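You operate a simulated robot arm through the tools that you are given. There is no shell and no other tool.

Carry out the task below with a simulated robot arm. There is one attempt and no reset: what you move stays moved.

JOB
Stack on the upright shaft, bottom up: 25 mm ring, 59 mm core, 21 mm ring, 108 mm core.

The check looks at the end state, three seconds after you hand in, the way a careful person would. Anything else that was tipped, shoved, dropped, spilled or broken makes it a failure.

ROBOT AND FRAMES
A 6-joint arm with a two-finger gripper, fixed in place. Base frame: the origin is at the foot of the arm, x ahead of it, y to its left, z up. Readings come in m, rad, newtons and seconds.
Its first joint turns from -2.897 to 2.897 rad. Payload 2.45 kg.
Tool frame: the origin (TCP) lies between the finger pads and is the grasp point; the fingertips stand 0.02 m ahead of it; z points along the fingers, y is the line along which they close. The gripper opens to 0.14 m. The gripper's body begins 0.168 m behind the TCP.
Orientation is that of the tool frame in the base frame, as a unit quaternion [x, y, z, w]. With the fingers straight down and closing along the base's y, the tool's x points along the base's -x, its y along +y and its z along -z.

CONTROLS
- The arm moves only by the tool drive_tool. Its argument "steps" is one flat list of numbers, 7 for each row, row after row: the turn, a rotation vector about the tool's x, y, z in rad, then the shift along the tool's x, y, z in m, then the opening, from 0 (shut) to 1 (fully open). In form: [rx, ry, rz, x, y, z, fingers, rx, ry, rz, x, y, z, fingers, ...]. A call has 1 to 20 rows; each row shifts and turns the commanded pose from where the row before left it, along the tool's axes as they then stand. A row lasts 0.2 s, in which the tool goes at most 0.05 m and 0.15 rad; a call with a longer step from one row to the next is refused whole, and so is a gripper value outside its range. Where a pose cannot be reached the arm comes as near as it can. A force on the tool above 40 N (or 10 N above the force at the start of the call, whichever is more), or a blocked arm, ends the call early, and 0.2 s more pass. Each finger travels about 0.045 m/s and halts on what it meets, pressing with about 34 N; the grip force reading is that of the motor and also rises with nothing between the fingers. The clock runs only during rows and for 0.2 s after the last one: add rows that do not move to give the fingers time. The reply holds the time, the measured pose of the TCP, the force on the tool along the base axes, the opening and the grip force, in the units named above and with some noise, with the torque about the TCP (base axes, N m) and any sound that the robot's microphone picked up.
- Cameras (640 x 400 px; columns grow to the right, rows downward): "scene" is fixed at [0.0586, 0.5101, 1.4722]; the picture's right is [-0.57, -0.82, 0.00], its down [-0.27, 0.18, -0.95] and it looks along [0.78, -0.54, -0.32] (base axes); focal length 346 px, centre (320, 200). "wrist" rides on the gripper at [0.078, 0.011, -0.209] in the tool frame; the picture's right is [-0.14, 0.99, 0.00], its down [-0.92, -0.13, -0.37] and it looks along [-0.37, -0.05, 0.93] (tool axes); focal length 280 px, centre (320, 200). There is no depth. A picture from a camera that has moved, and an enlarged one, comes with that camera's place and axes in the base frame and with its lens. The place of the scene camera against the robot may be out by one fixed shift of up to 0.025 m in any direction.
- camera(camera): a new picture of that camera. No time passes.
- inspect(camera, box): a new picture of the part [left, top, right, bottom] of that camera's present view, enlarged. No time passes.
- hand_in(): hands the job in; it is judged then, once.

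Nothing tells you positions but the pictures and the camera data. Unless the task says otherwise, let go and move clear before handing in.

The tools are called after ">>>" as a command line: name --argument value ..., lists and objects as JSON in quotes. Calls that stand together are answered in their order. drive_tool: Moves the arm, as the interface text tells. Its arguments: {"type":"object","properties":{"steps":{"type":"array","items":{"type":"number"}}},"required":["steps"]} The other tools are called the same way: camera (camera) takes a picture; inspect (camera, box) takes an enlarged picture of a part of a camera's view; hand_in () hands the job in.

At the start:

```text
clock: 0.0
eef_pos: [0.6112, -0.3233, 1.3321]
orientation: [-0.001, 1.0, 0.001, 0.0]
ft_force: [-0.4, 0.2, -0.6]
moment: [0.02, 0.02, 0.0]
gripper_width: 0.1399
grip_force: 0.0
```

scene: 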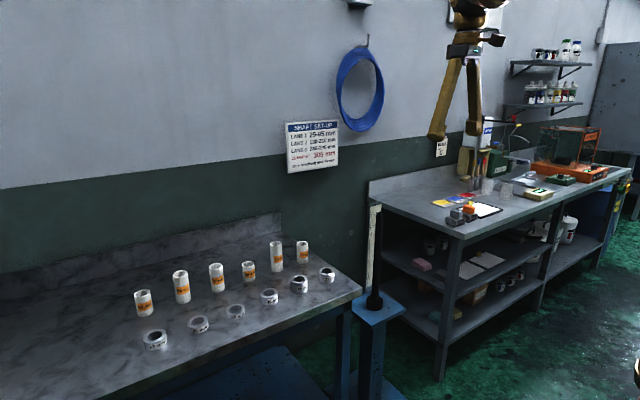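
wrist: 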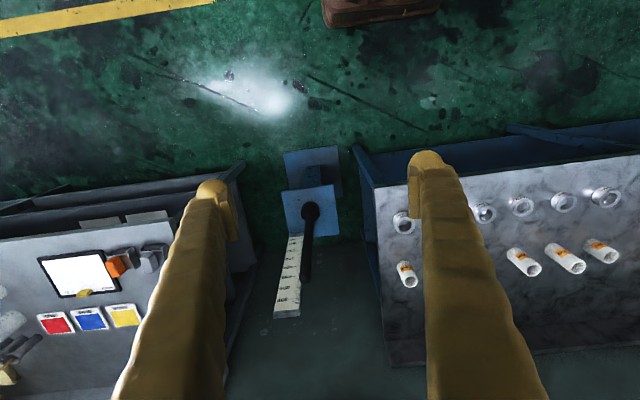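

I see a marble bench with six cores and six rings on the left, and a dark upright shaft on a blue pedestal between the benches. I'll enlarge the views to read the labels first.

>>> inspect --camera "scene" --box '[120, 220, 250, 360]'

>>> inspect --camera "scene" --box '[220, 220, 350, 320]'

>>> inspect --camera "scene" --box '[280, 115, 345, 175]'

>>> inspect --camera "scene" --box '[330, 190, 430, 350]'

>>> inspect --camera "wrist" --box '[380, 170, 640, 310]'

>>> inspect --camera "wrist" --box '[250, 130, 370, 330]'

```text
2.86 times, centred on (185, 290) of scene
camera zoom: at [0.0586, 0.5101, 1.4722], right [-0.57, -0.82, 0.0], down [-0.27, 0.18, -0.95], along [0.78, -0.54, -0.32], focal length 989 px, centre (706, -57)
```

zoom: 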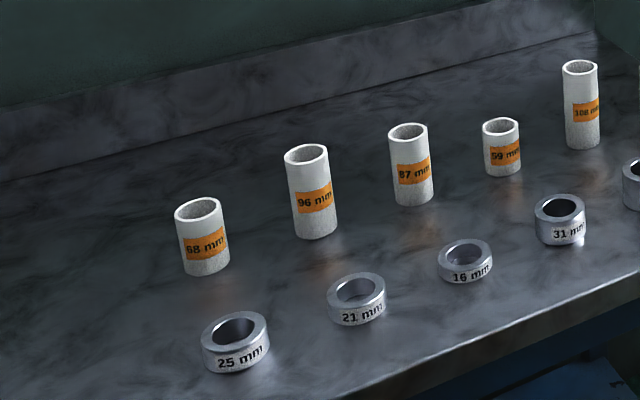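

```text
4.00 times, centred on (285, 270) of scene
camera zoom: at [0.0586, 0.5101, 1.4722], right [-0.57, -0.82, 0.0], down [-0.27, 0.18, -0.95], along [0.78, -0.54, -0.32], focal length 1384 px, centre (460, -80)
```

zoom: 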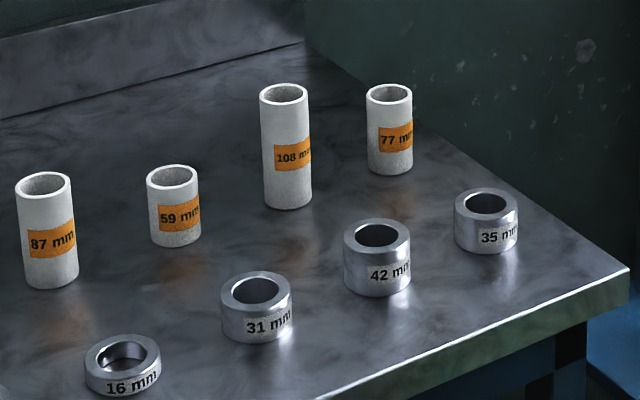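

```text
6.67 times, centred on (312, 145) of scene
camera zoom: at [0.0586, 0.5101, 1.4722], right [-0.57, -0.82, 0.0], down [-0.27, 0.18, -0.95], along [0.78, -0.54, -0.32], focal length 2307 px, centre (370, 567)
```

zoom: 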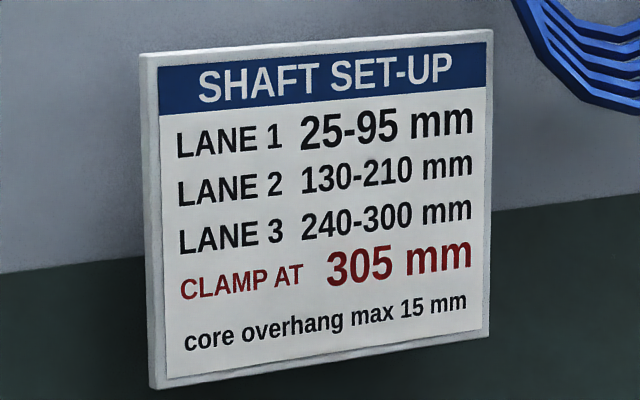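

```text
2.50 times, centred on (380, 270) of scene
camera zoom: at [0.0586, 0.5101, 1.4722], right [-0.57, -0.82, 0.0], down [-0.27, 0.18, -0.95], along [0.78, -0.54, -0.32], focal length 865 px, centre (170, 25)
```

zoom: 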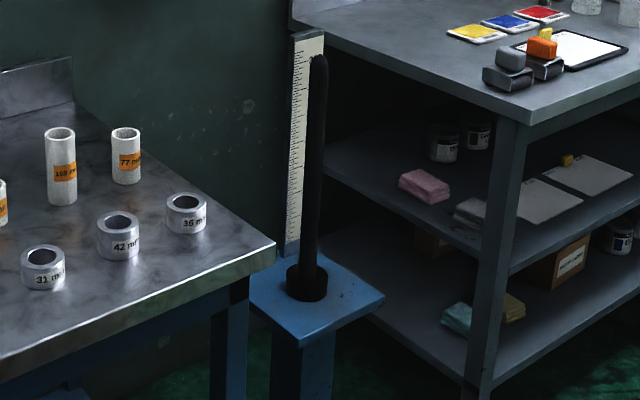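

```text
2.46 times, centred on (510, 240) of wrist
camera zoom: at [0.5336, -0.3134, 1.5409], right [0.14, 0.99, 0.0], down [0.92, -0.13, 0.37], along [0.37, -0.05, -0.93], focal length 690 px, centre (-148, 102)
```

zoom: 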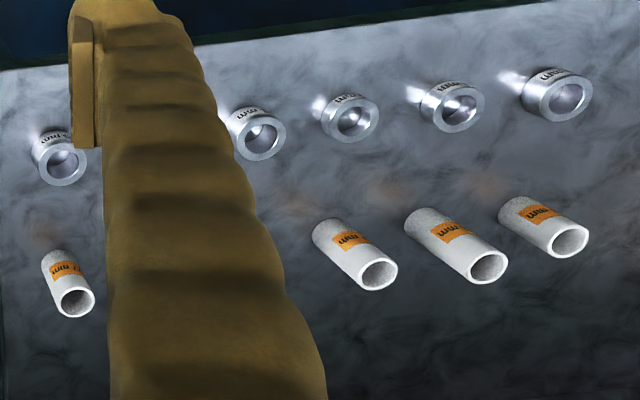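

```text
2.00 times, centred on (310, 230) of wrist
camera zoom: at [0.5336, -0.3134, 1.5409], right [0.14, 0.99, 0.0], down [0.92, -0.13, 0.37], along [0.37, -0.05, -0.93], focal length 561 px, centre (340, 140)
```

zoom: 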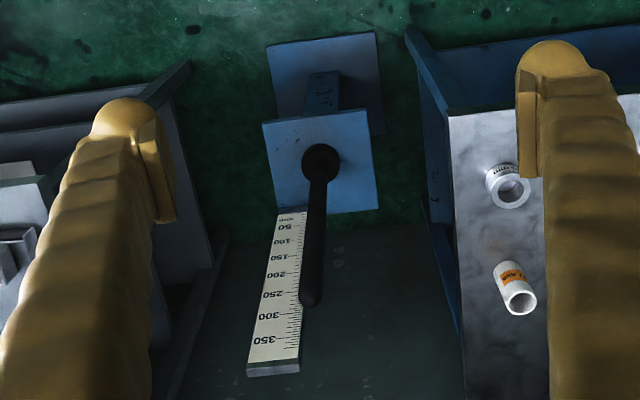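

The labels are readable: rings from the front left are 25, 21, 16, 31, 42 and 35 mm. Cores are 68, 96, 87, 59, 108 and 77 mm. I'll move the arm sideways at this height for a second wrist viewpoint, so I can triangulate from the wrist camera alone.

>>> drive_tool --steps '[0, 0, 0, 0, 0.04, 0, 1, 0, 0, 0, 0, 0.04, 0, 1, 0, 0, 0, 0, 0.04, 0, 1, 0, 0, 0, 0, 0.04, 0, 1, 0, 0, 0, 0, 0.04, 0, 1, 0, 0, 0, 0, 0.04, 0, 1, 0, 0, 0, 0, 0.04, 0, 1, 0, 0, 0, 0, 0.04, 0, 1, 0, 0, 0, 0, 0.04, 0, 1, 0, 0, 0, 0, 0.04, 0, 1, 0, 0, 0, 0, 0, 0, 1, 0, 0, 0, 0, 0, 0, 1]'

>>> camera --camera "wrist"

>>> camera --camera "scene"

```text
clock: 2.6
eef_pos: [0.6113, 0.0749, 1.3295]
orientation: [0.0, 1.0, 0.0, 0.0]
ft_force: [0.1, 0.5, 0.6]
moment: [0.0, 0.02, -0.03]
gripper_width: 0.1402
grip_force: 0.0
```

```text
taken
camera wrist: at [0.5338, 0.0856, 1.5397], right [0.14, 0.99, 0.0], down [0.92, -0.13, 0.37], along [0.37, -0.05, -0.93], focal length 280 px, centre (320, 200)
```

wrist: 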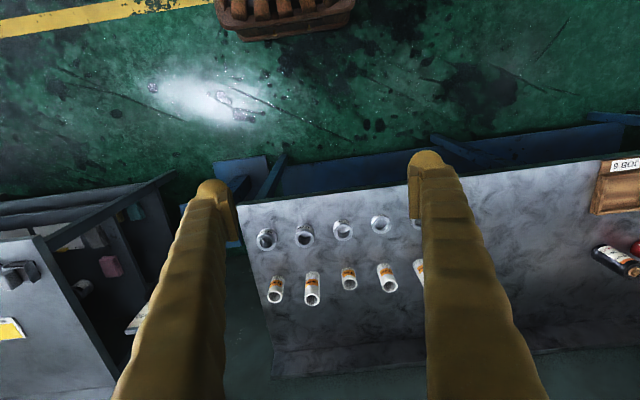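

```text
taken
```

scene: 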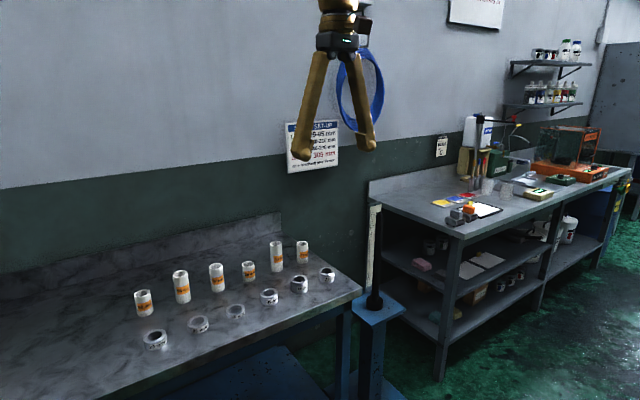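

The second viewpoint shows the whole bench. I'll enlarge it so I can measure pixels accurately.

>>> inspect --camera "wrist" --box '[236, 190, 426, 310]'

>>> inspect --camera "wrist" --box '[580, 140, 640, 290]'

>>> inspect --camera "scene" --box '[350, 190, 420, 320]'

```text
3.33 times, centred on (331, 250) of wrist
camera zoom: at [0.5338, 0.0856, 1.5397], right [0.14, 0.99, 0.0], down [0.92, -0.13, 0.37], along [0.37, -0.05, -0.93], focal length 935 px, centre (283, 33)
```

zoom: 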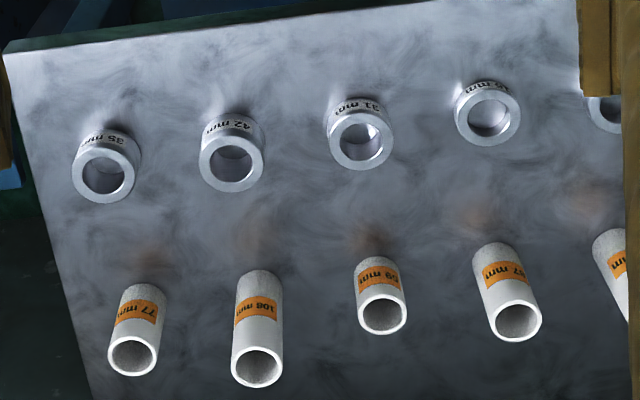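

```text
2.67 times, centred on (610, 215) of wrist
camera zoom: at [0.5338, 0.0856, 1.5397], right [0.14, 0.99, 0.0], down [0.92, -0.13, 0.37], along [0.37, -0.05, -0.93], focal length 748 px, centre (-453, 160)
```

zoom: 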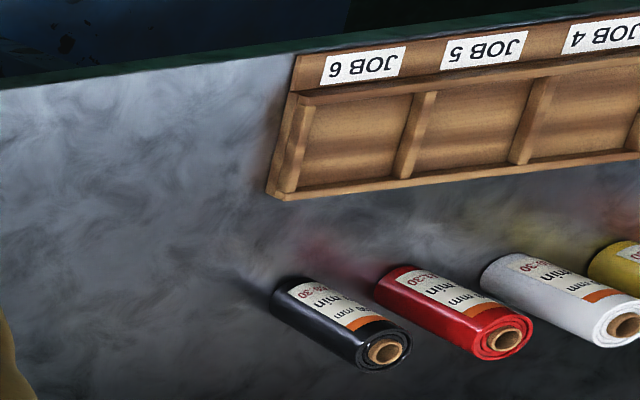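

```text
3.08 times, centred on (385, 255) of scene
camera zoom: at [0.0586, 0.5101, 1.4722], right [-0.57, -0.82, 0.0], down [-0.27, 0.18, -0.95], along [0.78, -0.54, -0.32], focal length 1065 px, centre (120, 31)
```

zoom: 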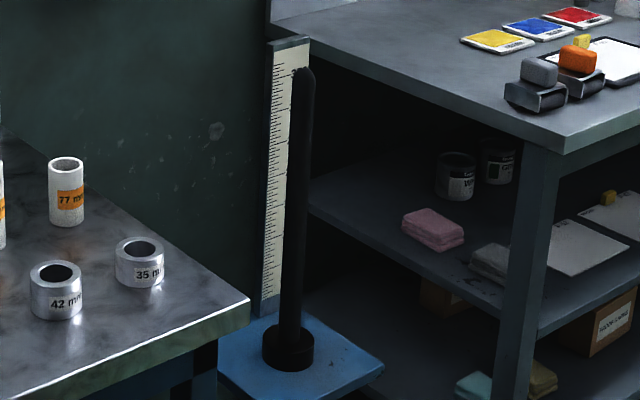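

Stereo puts the bench top at z≈0.80, the rings at x≈0.92 and the cores at x≈1.09. The shaft is near (0.96, -0.41). All of that is near or past straight-down reach, so I'll tilt the tool outward about its closing axis and look again.

>>> drive_tool --steps '[0, -0.0875, 0, 0, 0, 0, 0.64, 0, -0.0875, 0, 0, 0, 0, 0.64, 0, -0.0875, 0, 0, 0, 0, 0.64, 0, -0.0875, 0, 0, 0, 0, 0.64, 0, -0.0875, 0, 0, 0, 0, 0.64, 0, -0.0875, 0, 0, 0, 0, 0.64, 0, -0.0875, 0, 0, 0, 0, 0.64, 0, -0.0875, 0, 0, 0, 0, 0.64, 0, 0, 0, 0, 0, 0, 0.64, 0, 0, 0, 0, 0, 0, 0.64]'

>>> camera --camera "wrist"

>>> camera --camera "scene"

```text
clock: 4.8
eef_pos: [0.6113, 0.0765, 1.3318]
orientation: [-0.001, 0.939, 0.0, 0.343]
ft_force: [0.5, -0.1, 0.1]
moment: [-0.03, 0.04, 0.0]
gripper_width: 0.0895
grip_force: 0.0
```

```text
taken
camera wrist: at [0.4172, 0.0868, 1.4414], right [0.1, 0.99, 0.09], down [0.47, -0.13, 0.88], along [0.88, -0.05, -0.48], focal length 280 px, centre (320, 200)
```

wrist: 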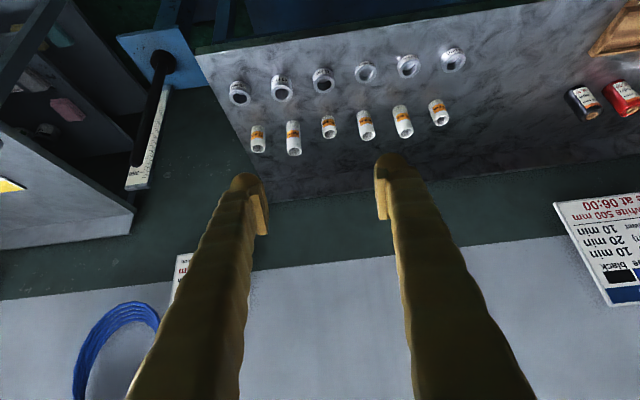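

```text
taken
```

scene: 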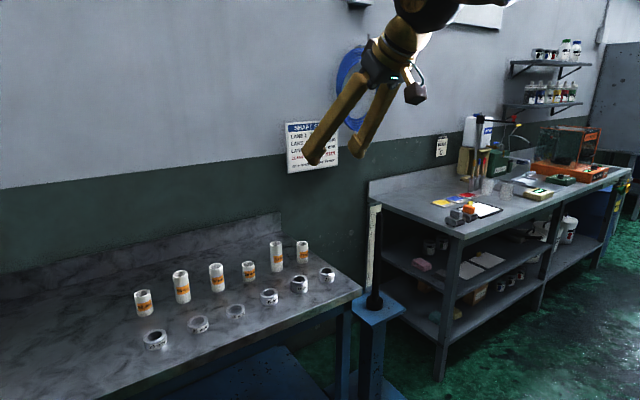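

The tilt worked, and every object and the shaft are in view. I'll enlarge this view to refine the positions.

>>> inspect --camera "wrist" --box '[220, 40, 350, 165]'

>>> inspect --camera "wrist" --box '[340, 40, 480, 150]'

>>> inspect --camera "wrist" --box '[90, 20, 230, 200]'

```text
3.20 times, centred on (285, 102) of wrist
camera zoom: at [0.4172, 0.0868, 1.4414], right [0.1, 0.99, 0.09], down [0.47, -0.13, 0.88], along [0.88, -0.05, -0.48], focal length 897 px, centre (432, 512)
```

zoom: 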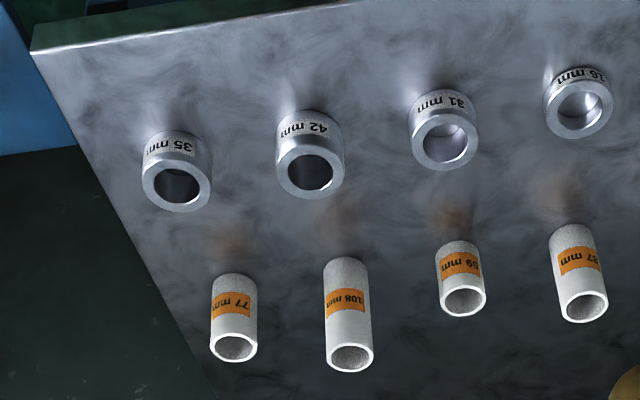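

```text
3.64 times, centred on (410, 95) of wrist
camera zoom: at [0.4172, 0.0868, 1.4414], right [0.1, 0.99, 0.09], down [0.47, -0.13, 0.88], along [0.88, -0.05, -0.48], focal length 1020 px, centre (-7, 582)
```

zoom: 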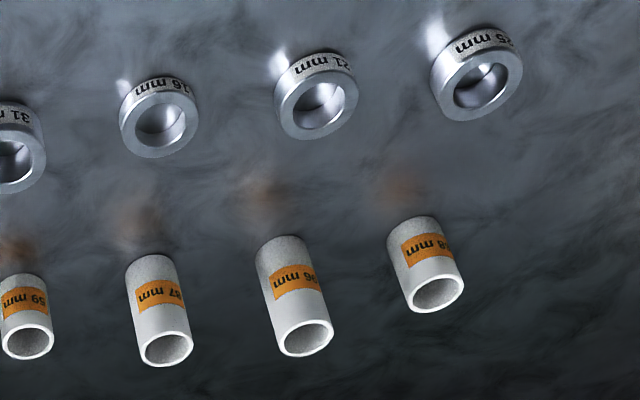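

```text
2.22 times, centred on (160, 110) of wrist
camera zoom: at [0.4172, 0.0868, 1.4414], right [0.1, 0.99, 0.09], down [0.47, -0.13, 0.88], along [0.88, -0.05, -0.48], focal length 623 px, centre (676, 400)
```

zoom: 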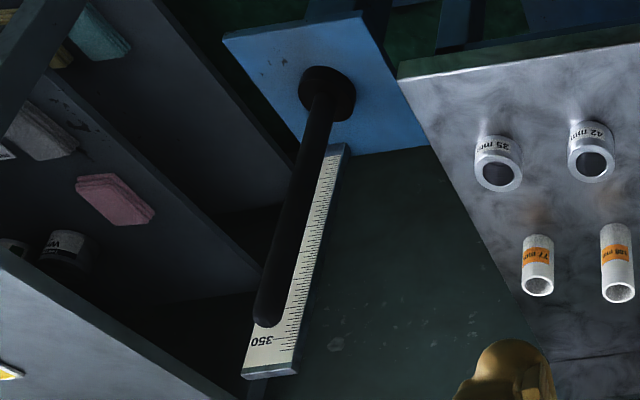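

The targets are now well located:

| Item | x | y |
|---|---|---|
| 25 mm ring | 0.924 | 0.436 |
| 21 mm ring | 0.924 | 0.322 |
| 59 mm core | 1.088 | 0.098 |
| 108 mm core | 1.088 | -0.015 |
| Shaft | 0.965 | -0.412 |

Next I'll move to a hover behind the 25 mm ring.

>>> drive_tool --steps '[0, 0, 0, 0.006, 0.02568, 0.03108, 0.64, 0, 0, 0, 0.006, 0.02568, 0.03108, 0.64, 0, 0, 0, 0.006, 0.02568, 0.03108, 0.64, 0, 0, 0, 0.006, 0.02568, 0.03108, 0.64, 0, 0, 0, 0.006, 0.02568, 0.03108, 0.64, 0, 0, 0, 0.006, 0.02568, 0.03108, 0.64, 0, 0, 0, 0.006, 0.02568, 0.03108, 0.64, 0, 0, 0, 0.006, 0.02568, 0.03108, 0.64, 0, 0, 0, 0.006, 0.02568, 0.03108, 0.64, 0, 0, 0, 0.006, 0.02568, 0.03108, 0.64, 0, 0, 0, 0.006, 0.02568, 0.03108, 0.64, 0, 0, 0, 0.006, 0.02568, 0.03108, 0.64, 0, 0, 0, 0.006, 0.02568, 0.03108, 0.64, 0, 0, 0, 0.006, 0.02568, 0.03108, 0.64, 0, 0, 0, 0, 0, 0, 0.64, 0, 0, 0, 0, 0, 0, 0.64]'

>>> camera --camera "wrist"

>>> camera --camera "scene"

```text
clock: 8.2
eef_pos: [0.8259, 0.4377, 0.9439]
orientation: [-0.001, 0.939, 0.0, 0.343]
ft_force: [0.1, 0.3, 0.6]
moment: [0.02, -0.01, 0.0]
gripper_width: 0.0896
grip_force: 0.0
```

```text
taken
camera wrist: at [0.633, 0.4468, 1.054], right [0.1, 0.99, 0.09], down [0.47, -0.13, 0.88], along [0.88, -0.05, -0.48], focal length 280 px, centre (320, 200)
```

wrist: 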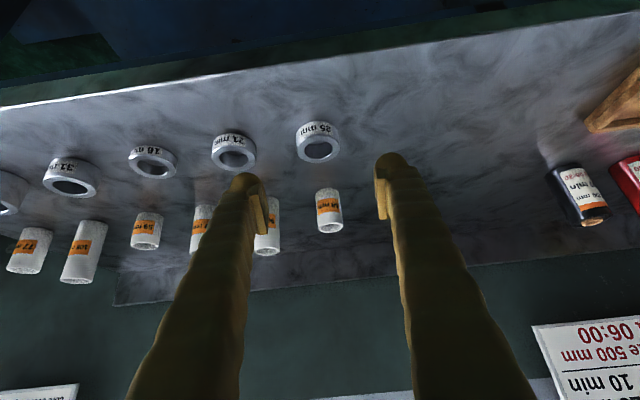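

```text
taken
```

scene: 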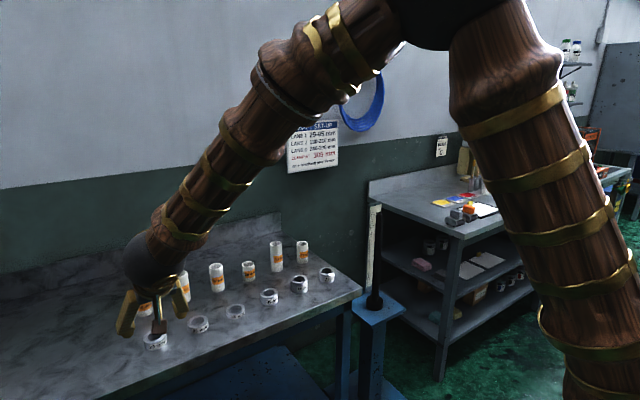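

>>> inspect --camera "wrist" --box '[200, 100, 440, 250]'

```text
2.67 times, centred on (320, 175) of wrist
camera zoom: at [0.633, 0.4468, 1.054], right [0.1, 0.99, 0.09], down [0.47, -0.13, 0.88], along [0.88, -0.05, -0.48], focal length 748 px, centre (320, 267)
```

zoom: 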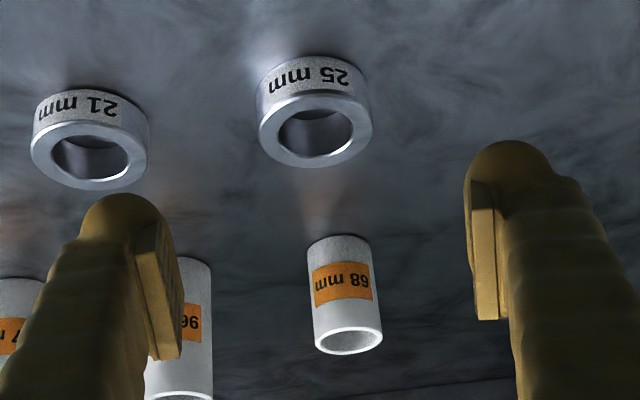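

The 25 mm ring centre comes out near (0.917, 0.435), with an outer diameter of about 55 mm. I'll close most of the distance, stop about 15 mm above grasp height and check.

>>> drive_tool --steps '[0, 0, 0, -0.0012, -0.0005, 0.027, 0.64, 0, 0, 0, -0.0012, -0.0005, 0.027, 0.64, 0, 0, 0, -0.0012, -0.0005, 0.027, 0.64, 0, 0, 0, -0.0012, -0.0005, 0.027, 0.64, 0, 0, 0, -0.0012, -0.0007, 0.0263, 0.64, 0, 0, 0, 0, 0, 0, 0.64]'

>>> camera --camera "wrist"

>>> inspect --camera "wrist" --box '[220, 90, 440, 250]'

>>> inspect --camera "scene" --box '[90, 220, 250, 370]'

```text
clock: 9.6
eef_pos: [0.9195, 0.4335, 0.8432]
orientation: [-0.001, 0.939, 0.0, 0.343]
ft_force: [0.3, -0.6, 0.5]
moment: [0.0, -0.02, -0.01]
gripper_width: 0.0898
grip_force: 0.0
```

```text
taken
camera wrist: at [0.7245, 0.4436, 0.9543], right [0.1, 0.99, 0.09], down [0.47, -0.13, 0.88], along [0.88, -0.05, -0.48], focal length 280 px, centre (320, 200)
```

wrist: 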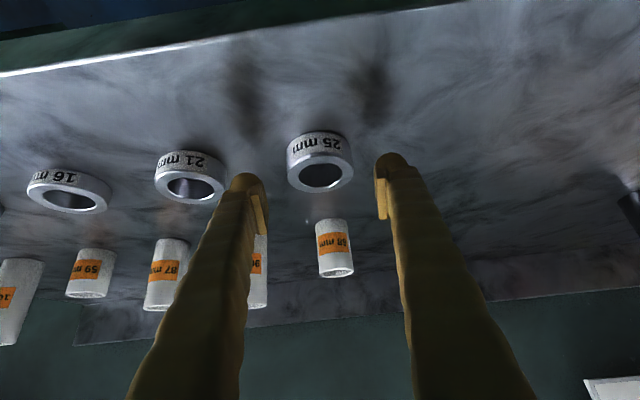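

```text
2.50 times, centred on (330, 170) of wrist
camera zoom: at [0.7245, 0.4436, 0.9543], right [0.1, 0.99, 0.09], down [0.47, -0.13, 0.88], along [0.88, -0.05, -0.48], focal length 701 px, centre (295, 275)
```

zoom: 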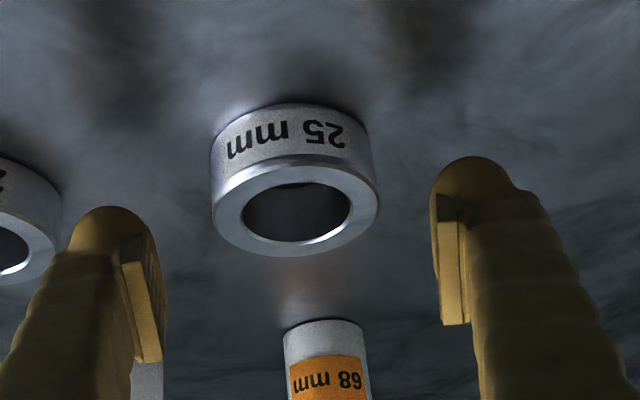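

```text
2.67 times, centred on (170, 295) of scene
camera zoom: at [0.0586, 0.5101, 1.4722], right [-0.57, -0.82, 0.0], down [-0.27, 0.18, -0.95], along [0.78, -0.54, -0.32], focal length 923 px, centre (720, -53)
```

zoom: 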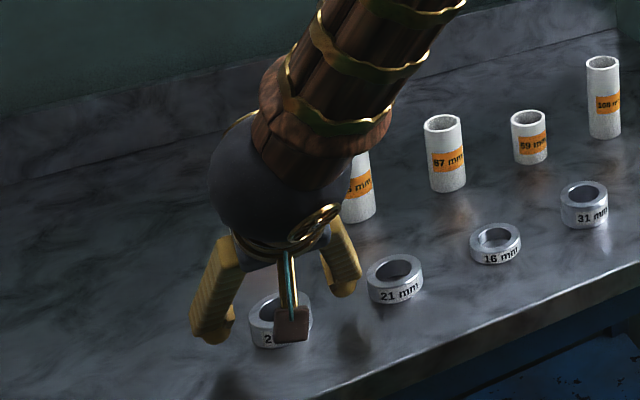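

Bench height agrees at z=0.80 across views, so the ring top is at 0.825 and its centre at about (0.917, 0.435). I'll descend to TCP z≈0.831 and close on it.

>>> drive_tool --steps '[0, 0, 0, 0.005, 0.001, 0.0043, 0.64, 0, 0, 0, 0.0049, 0.001, 0.0043, 0.64, 0, 0, 0, 0, 0, 0, 0.64]'

>>> inspect --camera "wrist" --box '[220, 90, 440, 250]'

>>> inspect --camera "scene" --box '[110, 270, 220, 370]'

```text
clock: 10.4
eef_pos: [0.9153, 0.4345, 0.8303]
orientation: [0.0, 0.939, -0.001, 0.343]
ft_force: [0.5, -0.4, -0.3]
moment: [-0.02, 0.02, 0.02]
gripper_width: 0.0894
grip_force: 0.0
```

```text
2.50 times, centred on (330, 170) of wrist
camera zoom: at [0.7219, 0.4452, 0.9414], right [0.1, 0.99, 0.09], down [0.47, -0.13, 0.88], along [0.88, -0.05, -0.48], focal length 701 px, centre (295, 275)
```

zoom: 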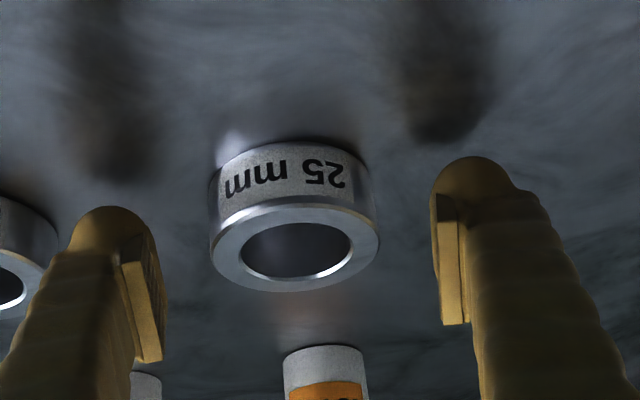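

```text
4.00 times, centred on (165, 320) of scene
camera zoom: at [0.0586, 0.5101, 1.4722], right [-0.57, -0.82, 0.0], down [-0.27, 0.18, -0.95], along [0.78, -0.54, -0.32], focal length 1384 px, centre (940, -280)
```

zoom: 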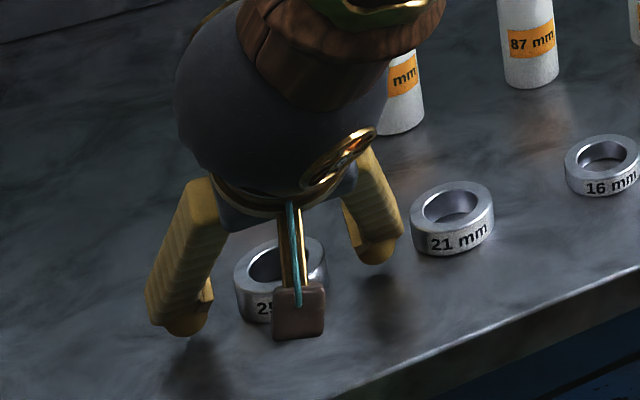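

Both fingers straddle the ring evenly and just clear the bench. Closing now.

>>> drive_tool --steps '[0, 0, 0, 0, 0, 0, 0.5, 0, 0, 0, 0, 0, 0, 0.42, 0, 0, 0, 0, 0, 0, 0.3, 0, 0, 0, 0, 0, 0, 0.2, 0, 0, 0, 0, 0, 0, 0.1, 0, 0, 0, 0, 0, 0, 0.0, 0, 0, 0, 0, 0, 0, 0.0]'

>>> inspect --camera "wrist" --box '[220, 90, 440, 250]'

```text
clock: 12.0
eef_pos: [0.9157, 0.4345, 0.8313]
orientation: [-0.001, 0.939, 0.001, 0.343]
ft_force: [0.1, 0.1, 1.3]
moment: [0.08, 0.02, -0.02]
gripper_width: 0.0549
grip_force: 34.3
```

```text
2.50 times, centred on (330, 170) of wrist
camera zoom: at [0.7219, 0.4452, 0.9414], right [0.1, 0.99, 0.09], down [0.47, -0.13, 0.88], along [0.88, -0.05, -0.48], focal length 701 px, centre (295, 275)
```

zoom: 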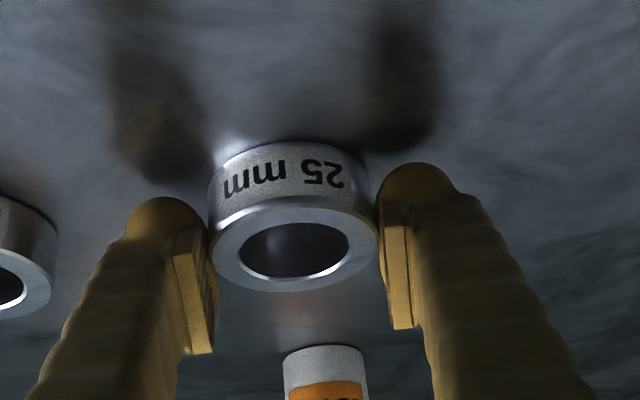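

The ring is gripped at 54.9 mm with 34 N. I'll lift it straight up 60 mm and check that it stays level.

>>> drive_tool --steps '[0, 0, 0, -0.00644, 0, -0.00765, 0, 0, 0, 0, -0.00966, 0, -0.01147, 0, 0, 0, 0, -0.01289, 0, -0.0153, 0, 0, 0, 0, -0.00966, 0, -0.01147, 0, 0, 0, 0, 0, 0, 0, 0]'

>>> inspect --camera "wrist" --box '[220, 90, 440, 250]'

>>> inspect --camera "scene" --box '[110, 250, 220, 370]'

```text
clock: 13.2
eef_pos: [0.9158, 0.4359, 0.8901]
orientation: [-0.001, 0.939, 0.001, 0.343]
ft_force: [1.0, 0.2, -0.9]
moment: [0.0, 0.03, 0.02]
gripper_width: 0.0546
grip_force: 34.0
```

```text
2.50 times, centred on (330, 170) of wrist
camera zoom: at [0.7213, 0.4456, 1.002], right [0.1, 0.99, 0.09], down [0.47, -0.13, 0.88], along [0.88, -0.05, -0.48], focal length 701 px, centre (295, 275)
```

zoom: 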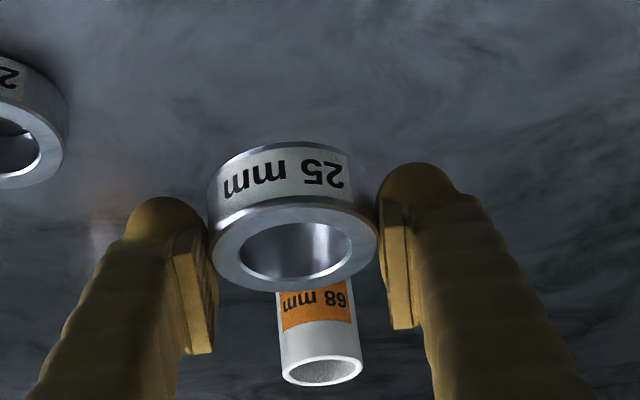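

```text
3.33 times, centred on (165, 310) of scene
camera zoom: at [0.0586, 0.5101, 1.4722], right [-0.57, -0.82, 0.0], down [-0.27, 0.18, -0.95], along [0.78, -0.54, -0.32], focal length 1154 px, centre (837, -167)
```

zoom: 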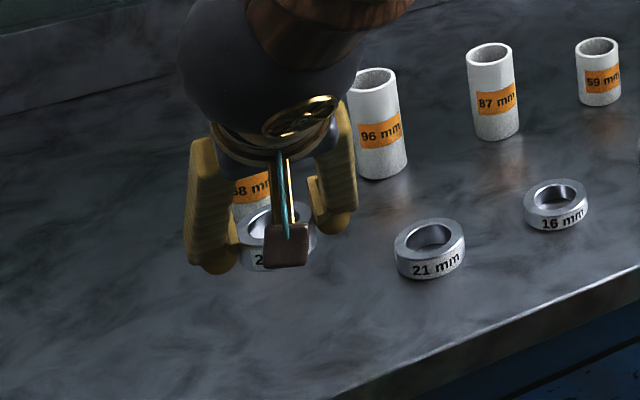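

The ring is level and secure. I'll raise it further and carry it toward the shaft, staying above everything on the bench.

>>> drive_tool --steps '[0, 0, 0, -0.0258, 0, -0.0306, 0, 0, 0, 0, -0.029, 0, -0.0344, 0, 0, 0, 0, -0.00031, -0.02, -0.00693, 0, 0, 0, 0, -0.00031, -0.035, -0.00693, 0, 0, 0, 0, -0.00031, -0.045, -0.00693, 0, 0, 0, 0, -0.00031, -0.045, -0.00693, 0, 0, 0, 0, -0.00031, -0.045, -0.00693, 0, 0, 0, 0, -0.00031, -0.045, -0.00693, 0, 0, 0, 0, -0.00031, -0.045, -0.00693, 0, 0, 0, 0, -0.00031, -0.045, -0.00693, 0, 0, 0, 0, -0.00031, -0.045, -0.00693, 0, 0, 0, 0, -0.00031, -0.045, -0.00693, 0, 0, 0, 0, -0.00031, -0.045, -0.00693, 0, 0, 0, 0, -0.00031, -0.045, -0.00693, 0, 0, 0, 0, -0.00031, -0.045, -0.00693, 0, 0, 0, 0, -0.00031, -0.035, -0.00693, 0, 0, 0, 0, -0.00031, -0.025, -0.00693, 0, 0, 0, 0, 0, 0, 0, 0]'

>>> camera --camera "wrist"

>>> camera --camera "scene"

```text
clock: 17.0
eef_pos: [0.8545, -0.1756, 1.0588]
orientation: [0.0, 0.939, 0.0, 0.343]
ft_force: [0.6, -1.2, -0.9]
moment: [0.0, 0.0, 0.0]
gripper_width: 0.055
grip_force: 33.7
```

```text
taken
camera wrist: at [0.6608, -0.1653, 1.1693], right [0.1, 0.99, 0.09], down [0.47, -0.13, 0.88], along [0.88, -0.05, -0.48], focal length 280 px, centre (320, 200)
```

wrist: 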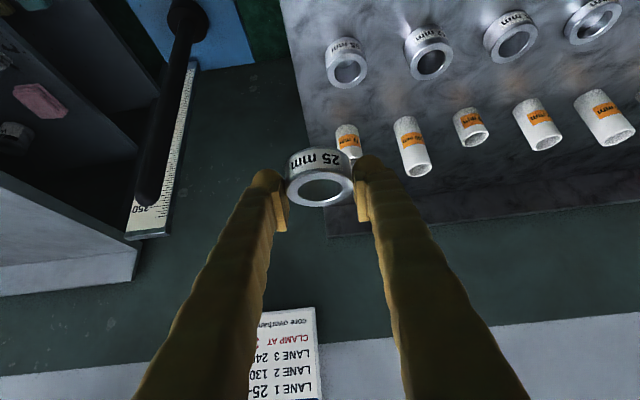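

```text
taken
```

scene: 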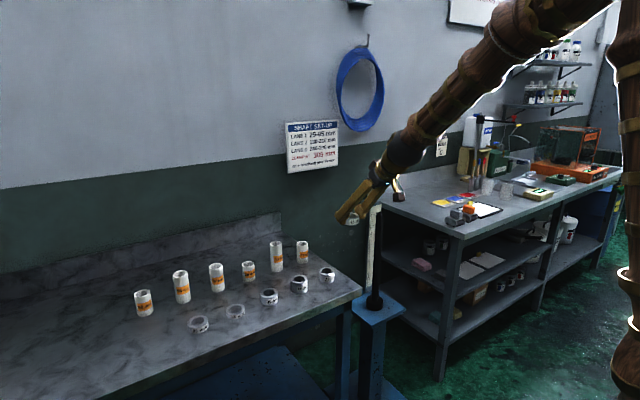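

The shaft is clearly in view now. I'll enlarge it for measurement.

>>> inspect --camera "wrist" --box '[110, 130, 210, 220]'

>>> inspect --camera "wrist" --box '[140, 0, 260, 75]'

>>> inspect --camera "wrist" --box '[240, 130, 400, 230]'

```text
4.44 times, centred on (160, 175) of wrist
camera zoom: at [0.6608, -0.1653, 1.1693], right [0.1, 0.99, 0.09], down [0.47, -0.13, 0.88], along [0.88, -0.05, -0.48], focal length 1246 px, centre (1031, 311)
```

zoom: 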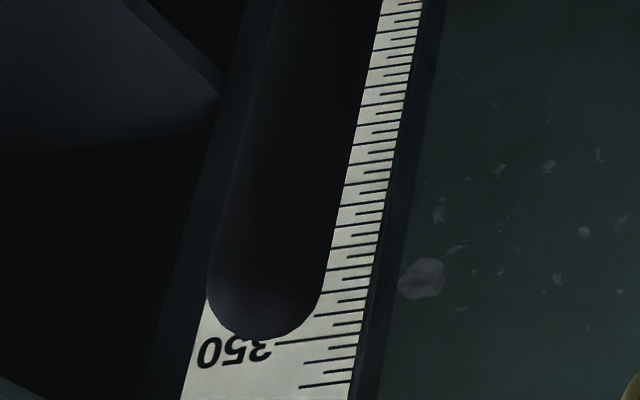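

```text
5.33 times, centred on (200, 38) of wrist
camera zoom: at [0.6608, -0.1653, 1.1693], right [0.1, 0.99, 0.09], down [0.47, -0.13, 0.88], along [0.88, -0.05, -0.48], focal length 1495 px, centre (960, 1067)
```

zoom: 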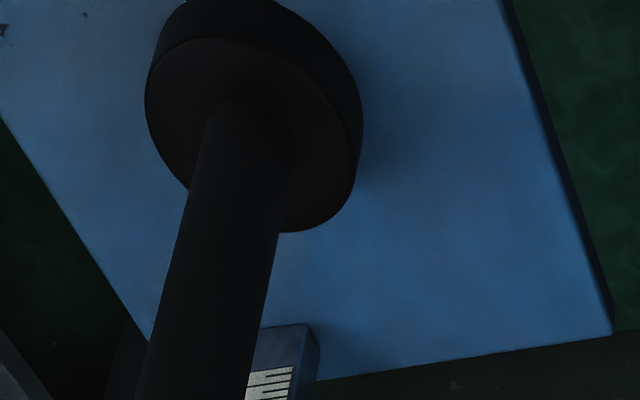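

```text
4.00 times, centred on (320, 180) of wrist
camera zoom: at [0.6608, -0.1653, 1.1693], right [0.1, 0.99, 0.09], down [0.47, -0.13, 0.88], along [0.88, -0.05, -0.48], focal length 1122 px, centre (320, 280)
```

zoom: 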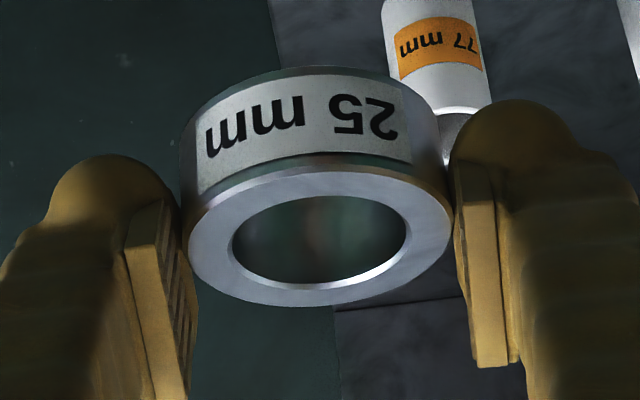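

The shaft is about 30 mm in diameter at (0.9625, -0.4125), with its top at z≈0.963 and the collar top at z≈0.571. The ring bore is about 36 mm, so I'll hover just above the shaft and check alignment before lowering.

>>> drive_tool --steps '[0, 0, 0, -0.00726, -0.02963, 0.01249, 0, 0, 0, 0, -0.00726, -0.02963, 0.01249, 0, 0, 0, 0, -0.00726, -0.02963, 0.01249, 0, 0, 0, 0, -0.00726, -0.02963, 0.01249, 0, 0, 0, 0, -0.00726, -0.02963, 0.01249, 0, 0, 0, 0, -0.00726, -0.02963, 0.01249, 0, 0, 0, 0, -0.00726, -0.02963, 0.01249, 0, 0, 0, 0, -0.00726, -0.02963, 0.01249, 0, 0, 0, 0, 0, 0, 0, 0, 0, 0, 0, 0, 0, 0, 0]'

>>> camera --camera "wrist"

>>> inspect --camera "wrist" --box '[240, 120, 400, 220]'

>>> inspect --camera "scene" --box '[330, 160, 430, 260]'

```text
clock: 19.2
eef_pos: [0.9626, -0.4105, 1.0205]
orientation: [-0.001, 0.939, 0.0, 0.343]
ft_force: [0.9, -0.7, -1.5]
moment: [0.04, -0.03, -0.02]
gripper_width: 0.0548
grip_force: 34.2
```

```text
taken
camera wrist: at [0.7689, -0.4003, 1.1308], right [0.1, 0.99, 0.09], down [0.47, -0.13, 0.88], along [0.88, -0.05, -0.48], focal length 280 px, centre (320, 200)
```

wrist: 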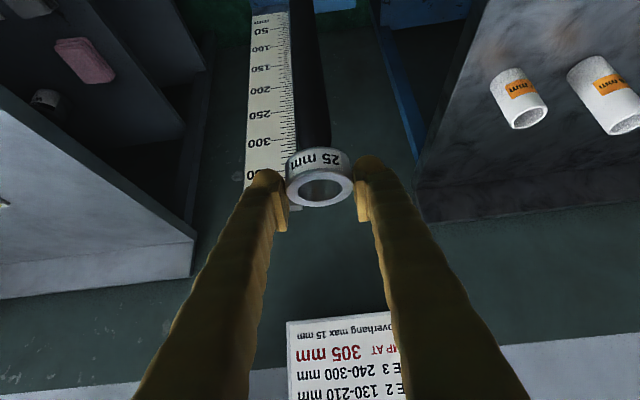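

```text
4.00 times, centred on (320, 170) of wrist
camera zoom: at [0.7689, -0.4003, 1.1308], right [0.1, 0.99, 0.09], down [0.47, -0.13, 0.88], along [0.88, -0.05, -0.48], focal length 1122 px, centre (320, 320)
```

zoom: 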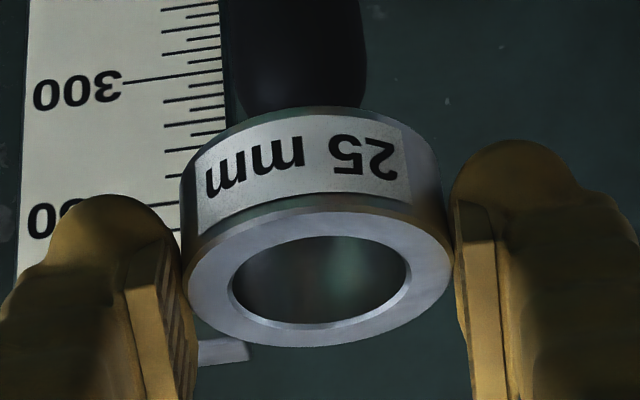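

```text
4.00 times, centred on (380, 210) of scene
camera zoom: at [0.0586, 0.5101, 1.4722], right [-0.57, -0.82, 0.0], down [-0.27, 0.18, -0.95], along [0.78, -0.54, -0.32], focal length 1384 px, centre (80, 160)
```

zoom: 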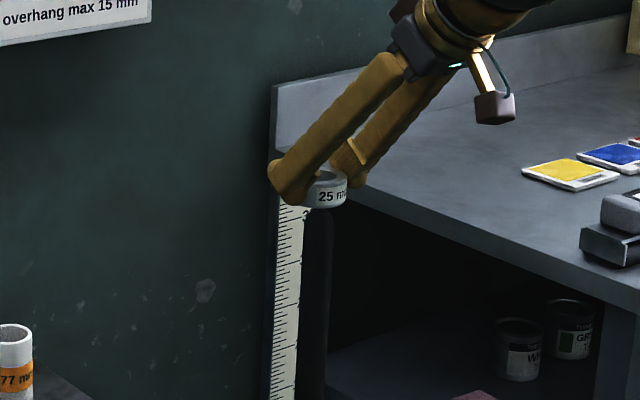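

>>> inspect --camera "scene" --box '[368, 196, 398, 226]'

>>> inspect --camera "wrist" --box '[270, 90, 370, 160]'

```text
13.33 times, centred on (383, 211) of scene
camera zoom: at [0.0586, 0.5101, 1.4722], right [-0.57, -0.82, 0.0], down [-0.27, 0.18, -0.95], along [0.78, -0.54, -0.32], focal length 4615 px, centre (-520, 53)
```

zoom: 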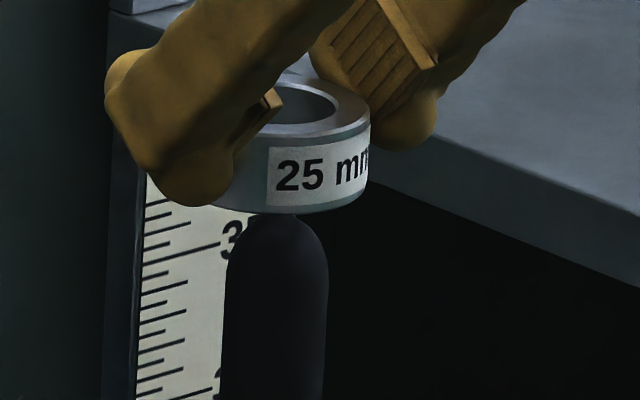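

```text
5.71 times, centred on (320, 125) of wrist
camera zoom: at [0.7689, -0.4003, 1.1308], right [0.1, 0.99, 0.09], down [0.47, -0.13, 0.88], along [0.88, -0.05, -0.48], focal length 1602 px, centre (320, 629)
```

zoom: 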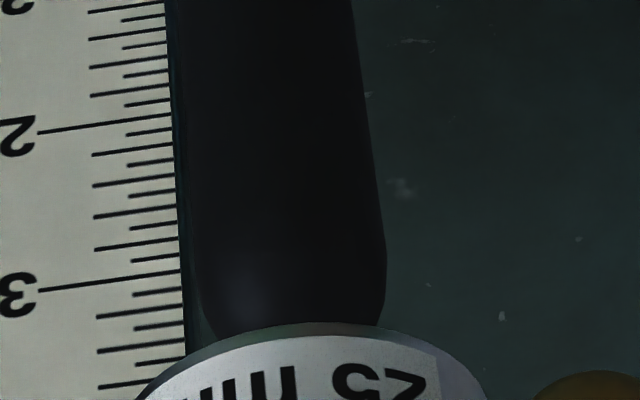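

Both cameras put the ring within 2 mm of the shaft axis, with the shaft about 2 mm nearer to me. I'll make that correction and lower slowly while watching the force.

>>> drive_tool --steps '[0, 0, 0, 0.00153, -0.0005, -0.00129, 0, 0, 0, 0, 0.00644, 0, 0.00765, 0, 0, 0, 0, 0.00644, 0, 0.00765, 0, 0, 0, 0, 0.00644, 0, 0.00765, 0, 0, 0, 0, 0.00644, 0, 0.00765, 0, 0, 0, 0, 0.00644, 0, 0.00765, 0, 0, 0, 0, 0, 0, 0, 0]'

>>> inspect --camera "wrist" --box '[240, 120, 400, 220]'

>>> inspect --camera "scene" --box '[363, 196, 403, 236]'

```text
clock: 20.8
eef_pos: [0.9595, -0.4113, 0.9697]
orientation: [-0.001, 0.939, 0.001, 0.343]
ft_force: [-18.9, 13.4, 1.9]
moment: [0.15, 0.19, 0.03]
gripper_width: 0.0547
grip_force: 34.2
```

```text
4.00 times, centred on (320, 170) of wrist
camera zoom: at [0.7669, -0.4015, 1.0808], right [0.1, 0.99, 0.09], down [0.47, -0.13, 0.87], along [0.88, -0.05, -0.48], focal length 1122 px, centre (320, 320)
```

zoom: 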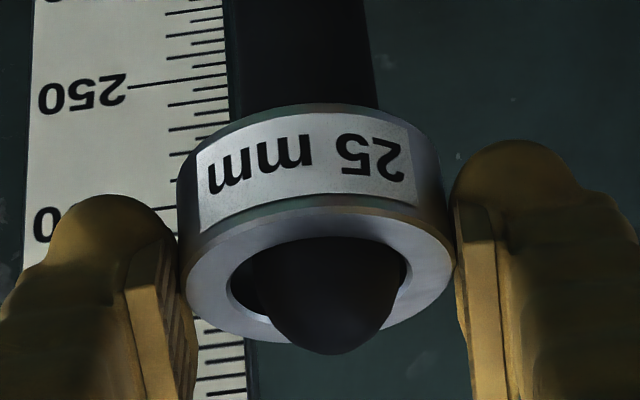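

```text
10.00 times, centred on (383, 216) of scene
camera zoom: at [0.0586, 0.5101, 1.4722], right [-0.57, -0.82, 0.0], down [-0.27, 0.18, -0.95], along [0.78, -0.54, -0.32], focal length 3461 px, centre (-310, 40)
```

zoom: 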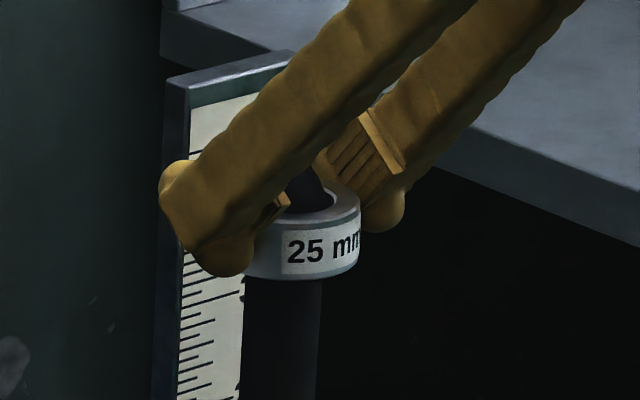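

The ring is over the shaft tip but pressing sideways at about 20 N. Both the camera and the force say to shift slightly in +y and -x, so I'll do that and re-check.

>>> drive_tool --steps '[0, 0, 0, 0.0006, 0.001, -0.0005, 0, 0, 0, 0, 0.0006, 0.001, -0.0005, 0, 0, 0, 0, 0, 0, 0, 0]'

>>> inspect --camera "wrist" --box '[240, 120, 400, 220]'

```text
clock: 21.6
eef_pos: [0.9583, -0.4104, 0.9711]
orientation: [-0.001, 0.939, 0.0, 0.343]
ft_force: [0.0, 0.1, -1.3]
moment: [0.02, -0.01, 0.01]
gripper_width: 0.0549
grip_force: 33.7
```

```text
4.00 times, centred on (320, 170) of wrist
camera zoom: at [0.7652, -0.3996, 1.0808], right [0.1, 0.99, 0.09], down [0.47, -0.13, 0.88], along [0.88, -0.05, -0.48], focal length 1122 px, centre (320, 320)
```

zoom: 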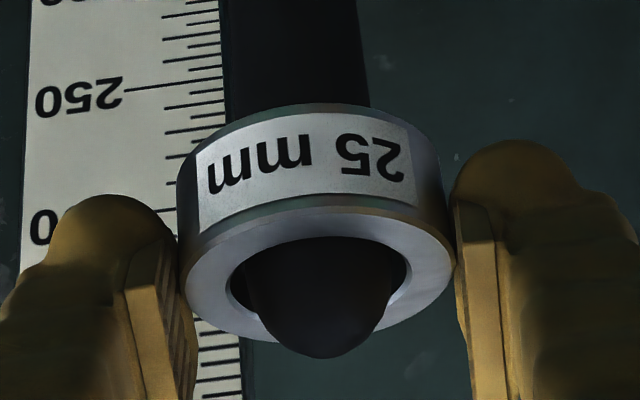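

The side force has gone to zero and the tip looks centred in the bore. I'll nudge 1 mm more in -x and keep lowering in stages.

>>> drive_tool --steps '[0, 0, 0, 0.00076, 0, -0.00064, 0, 0, 0, 0, 0.00644, 0, 0.00765, 0, 0, 0, 0, 0.00644, 0, 0.00765, 0, 0, 0, 0, 0.00966, 0, 0.01147, 0, 0, 0, 0, 0.00966, 0, 0.01147, 0, 0, 0, 0, 0, 0, 0, 0]'

>>> inspect --camera "wrist" --box '[240, 120, 400, 220]'

>>> inspect --camera "scene" --box '[353, 186, 413, 246]'

```text
clock: 23.0
eef_pos: [0.9566, -0.4094, 0.9207]
orientation: [0.0, 0.939, 0.0, 0.343]
ft_force: [-0.1, 0.0, -0.6]
moment: [0.02, 0.0, -0.03]
gripper_width: 0.0548
grip_force: 34.0
```

```text
4.00 times, centred on (320, 170) of wrist
camera zoom: at [0.7632, -0.3999, 1.0313], right [0.1, 0.99, 0.09], down [0.47, -0.13, 0.88], along [0.88, -0.05, -0.48], focal length 1122 px, centre (320, 320)
```

zoom: 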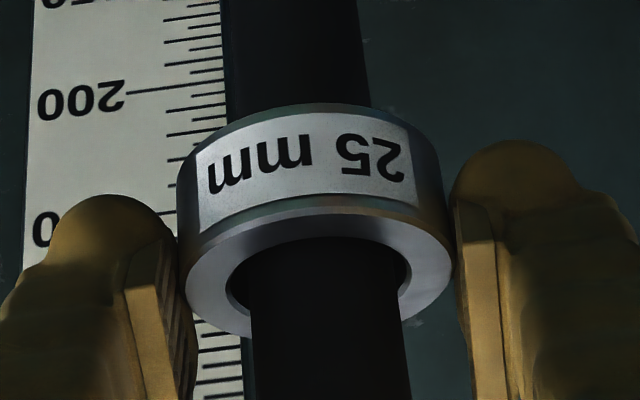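

```text
6.67 times, centred on (383, 216) of scene
camera zoom: at [0.0586, 0.5101, 1.4722], right [-0.57, -0.82, 0.0], down [-0.27, 0.18, -0.95], along [0.78, -0.54, -0.32], focal length 2307 px, centre (-100, 93)
```

zoom: 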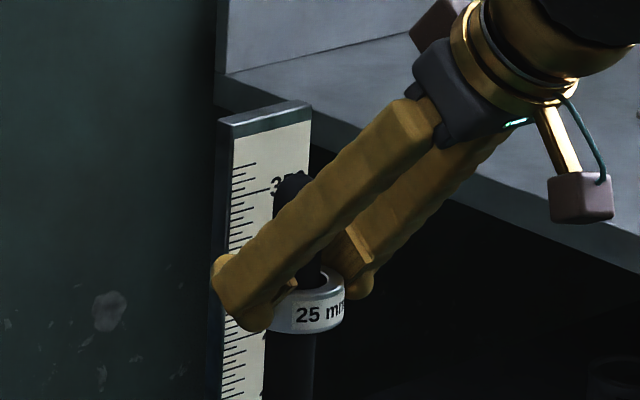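

The ring slides freely with no side force. I'll shift 1 mm in +y to centre it and lower 250 mm toward the collar.

>>> drive_tool --steps '[0, 0, 0, 0.0129, 0.0005, 0.0153, 0, 0, 0, 0, 0.0161, 0.0005, 0.01912, 0, 0, 0, 0, 0.0161, 0, 0.01912, 0, 0, 0, 0, 0.0161, 0, 0.01912, 0, 0, 0, 0, 0.0161, 0, 0.01912, 0, 0, 0, 0, 0.0161, 0, 0.01912, 0, 0, 0, 0, 0.0161, 0, 0.01912, 0, 0, 0, 0, 0.0161, 0, 0.01912, 0, 0, 0, 0, 0.0161, 0, 0.01912, 0, 0, 0, 0, 0.0161, 0, 0.01912, 0, 0, 0, 0, 0, 0, 0, 0]'

>>> camera --camera "wrist"

>>> camera --camera "scene"

```text
clock: 25.4
eef_pos: [0.9568, -0.4077, 0.6741]
orientation: [0.0, 0.939, 0.0, 0.344]
ft_force: [1.6, -3.4, -1.9]
moment: [-0.06, -0.1, 0.0]
gripper_width: 0.0546
grip_force: 33.9
```

```text
taken
camera wrist: at [0.7633, -0.3974, 0.7853], right [0.1, 0.99, 0.09], down [0.47, -0.13, 0.88], along [0.88, -0.05, -0.48], focal length 280 px, centre (320, 200)
```

wrist: 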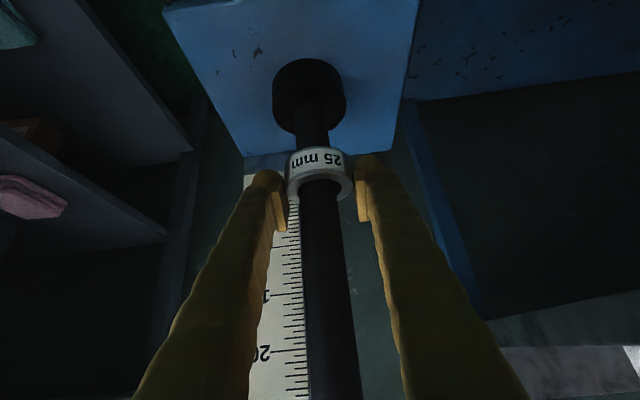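

```text
taken
```

scene: 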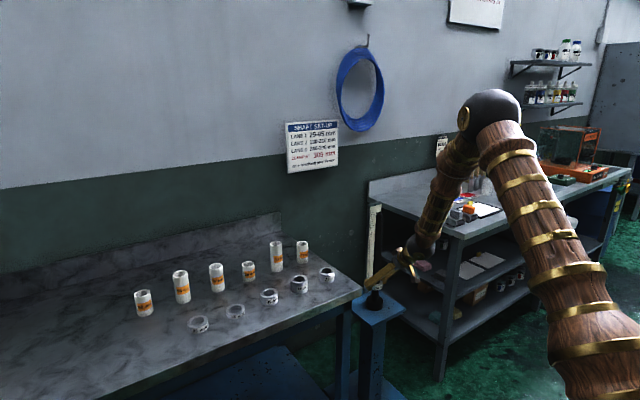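

>>> inspect --camera "wrist" --box '[250, 40, 400, 220]'

>>> inspect --camera "scene" --box '[345, 260, 415, 330]'

```text
2.22 times, centred on (325, 130) of wrist
camera zoom: at [0.7633, -0.3974, 0.7853], right [0.1, 0.99, 0.09], down [0.47, -0.13, 0.88], along [0.88, -0.05, -0.48], focal length 623 px, centre (309, 356)
```

zoom: 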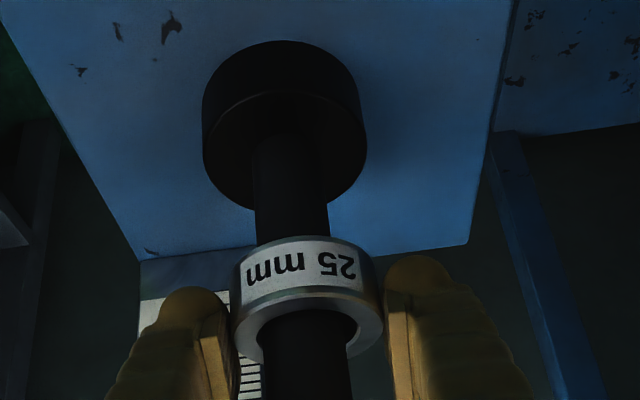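

```text
5.71 times, centred on (380, 295) of scene
camera zoom: at [0.0586, 0.5101, 1.4722], right [-0.57, -0.82, 0.0], down [-0.27, 0.18, -0.95], along [0.78, -0.54, -0.32], focal length 1978 px, centre (-23, -343)
```

zoom: 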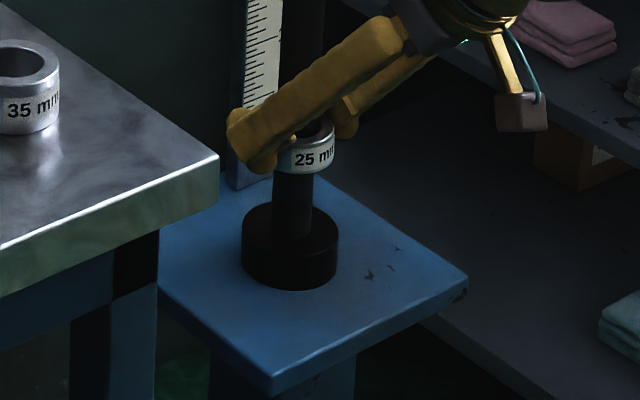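

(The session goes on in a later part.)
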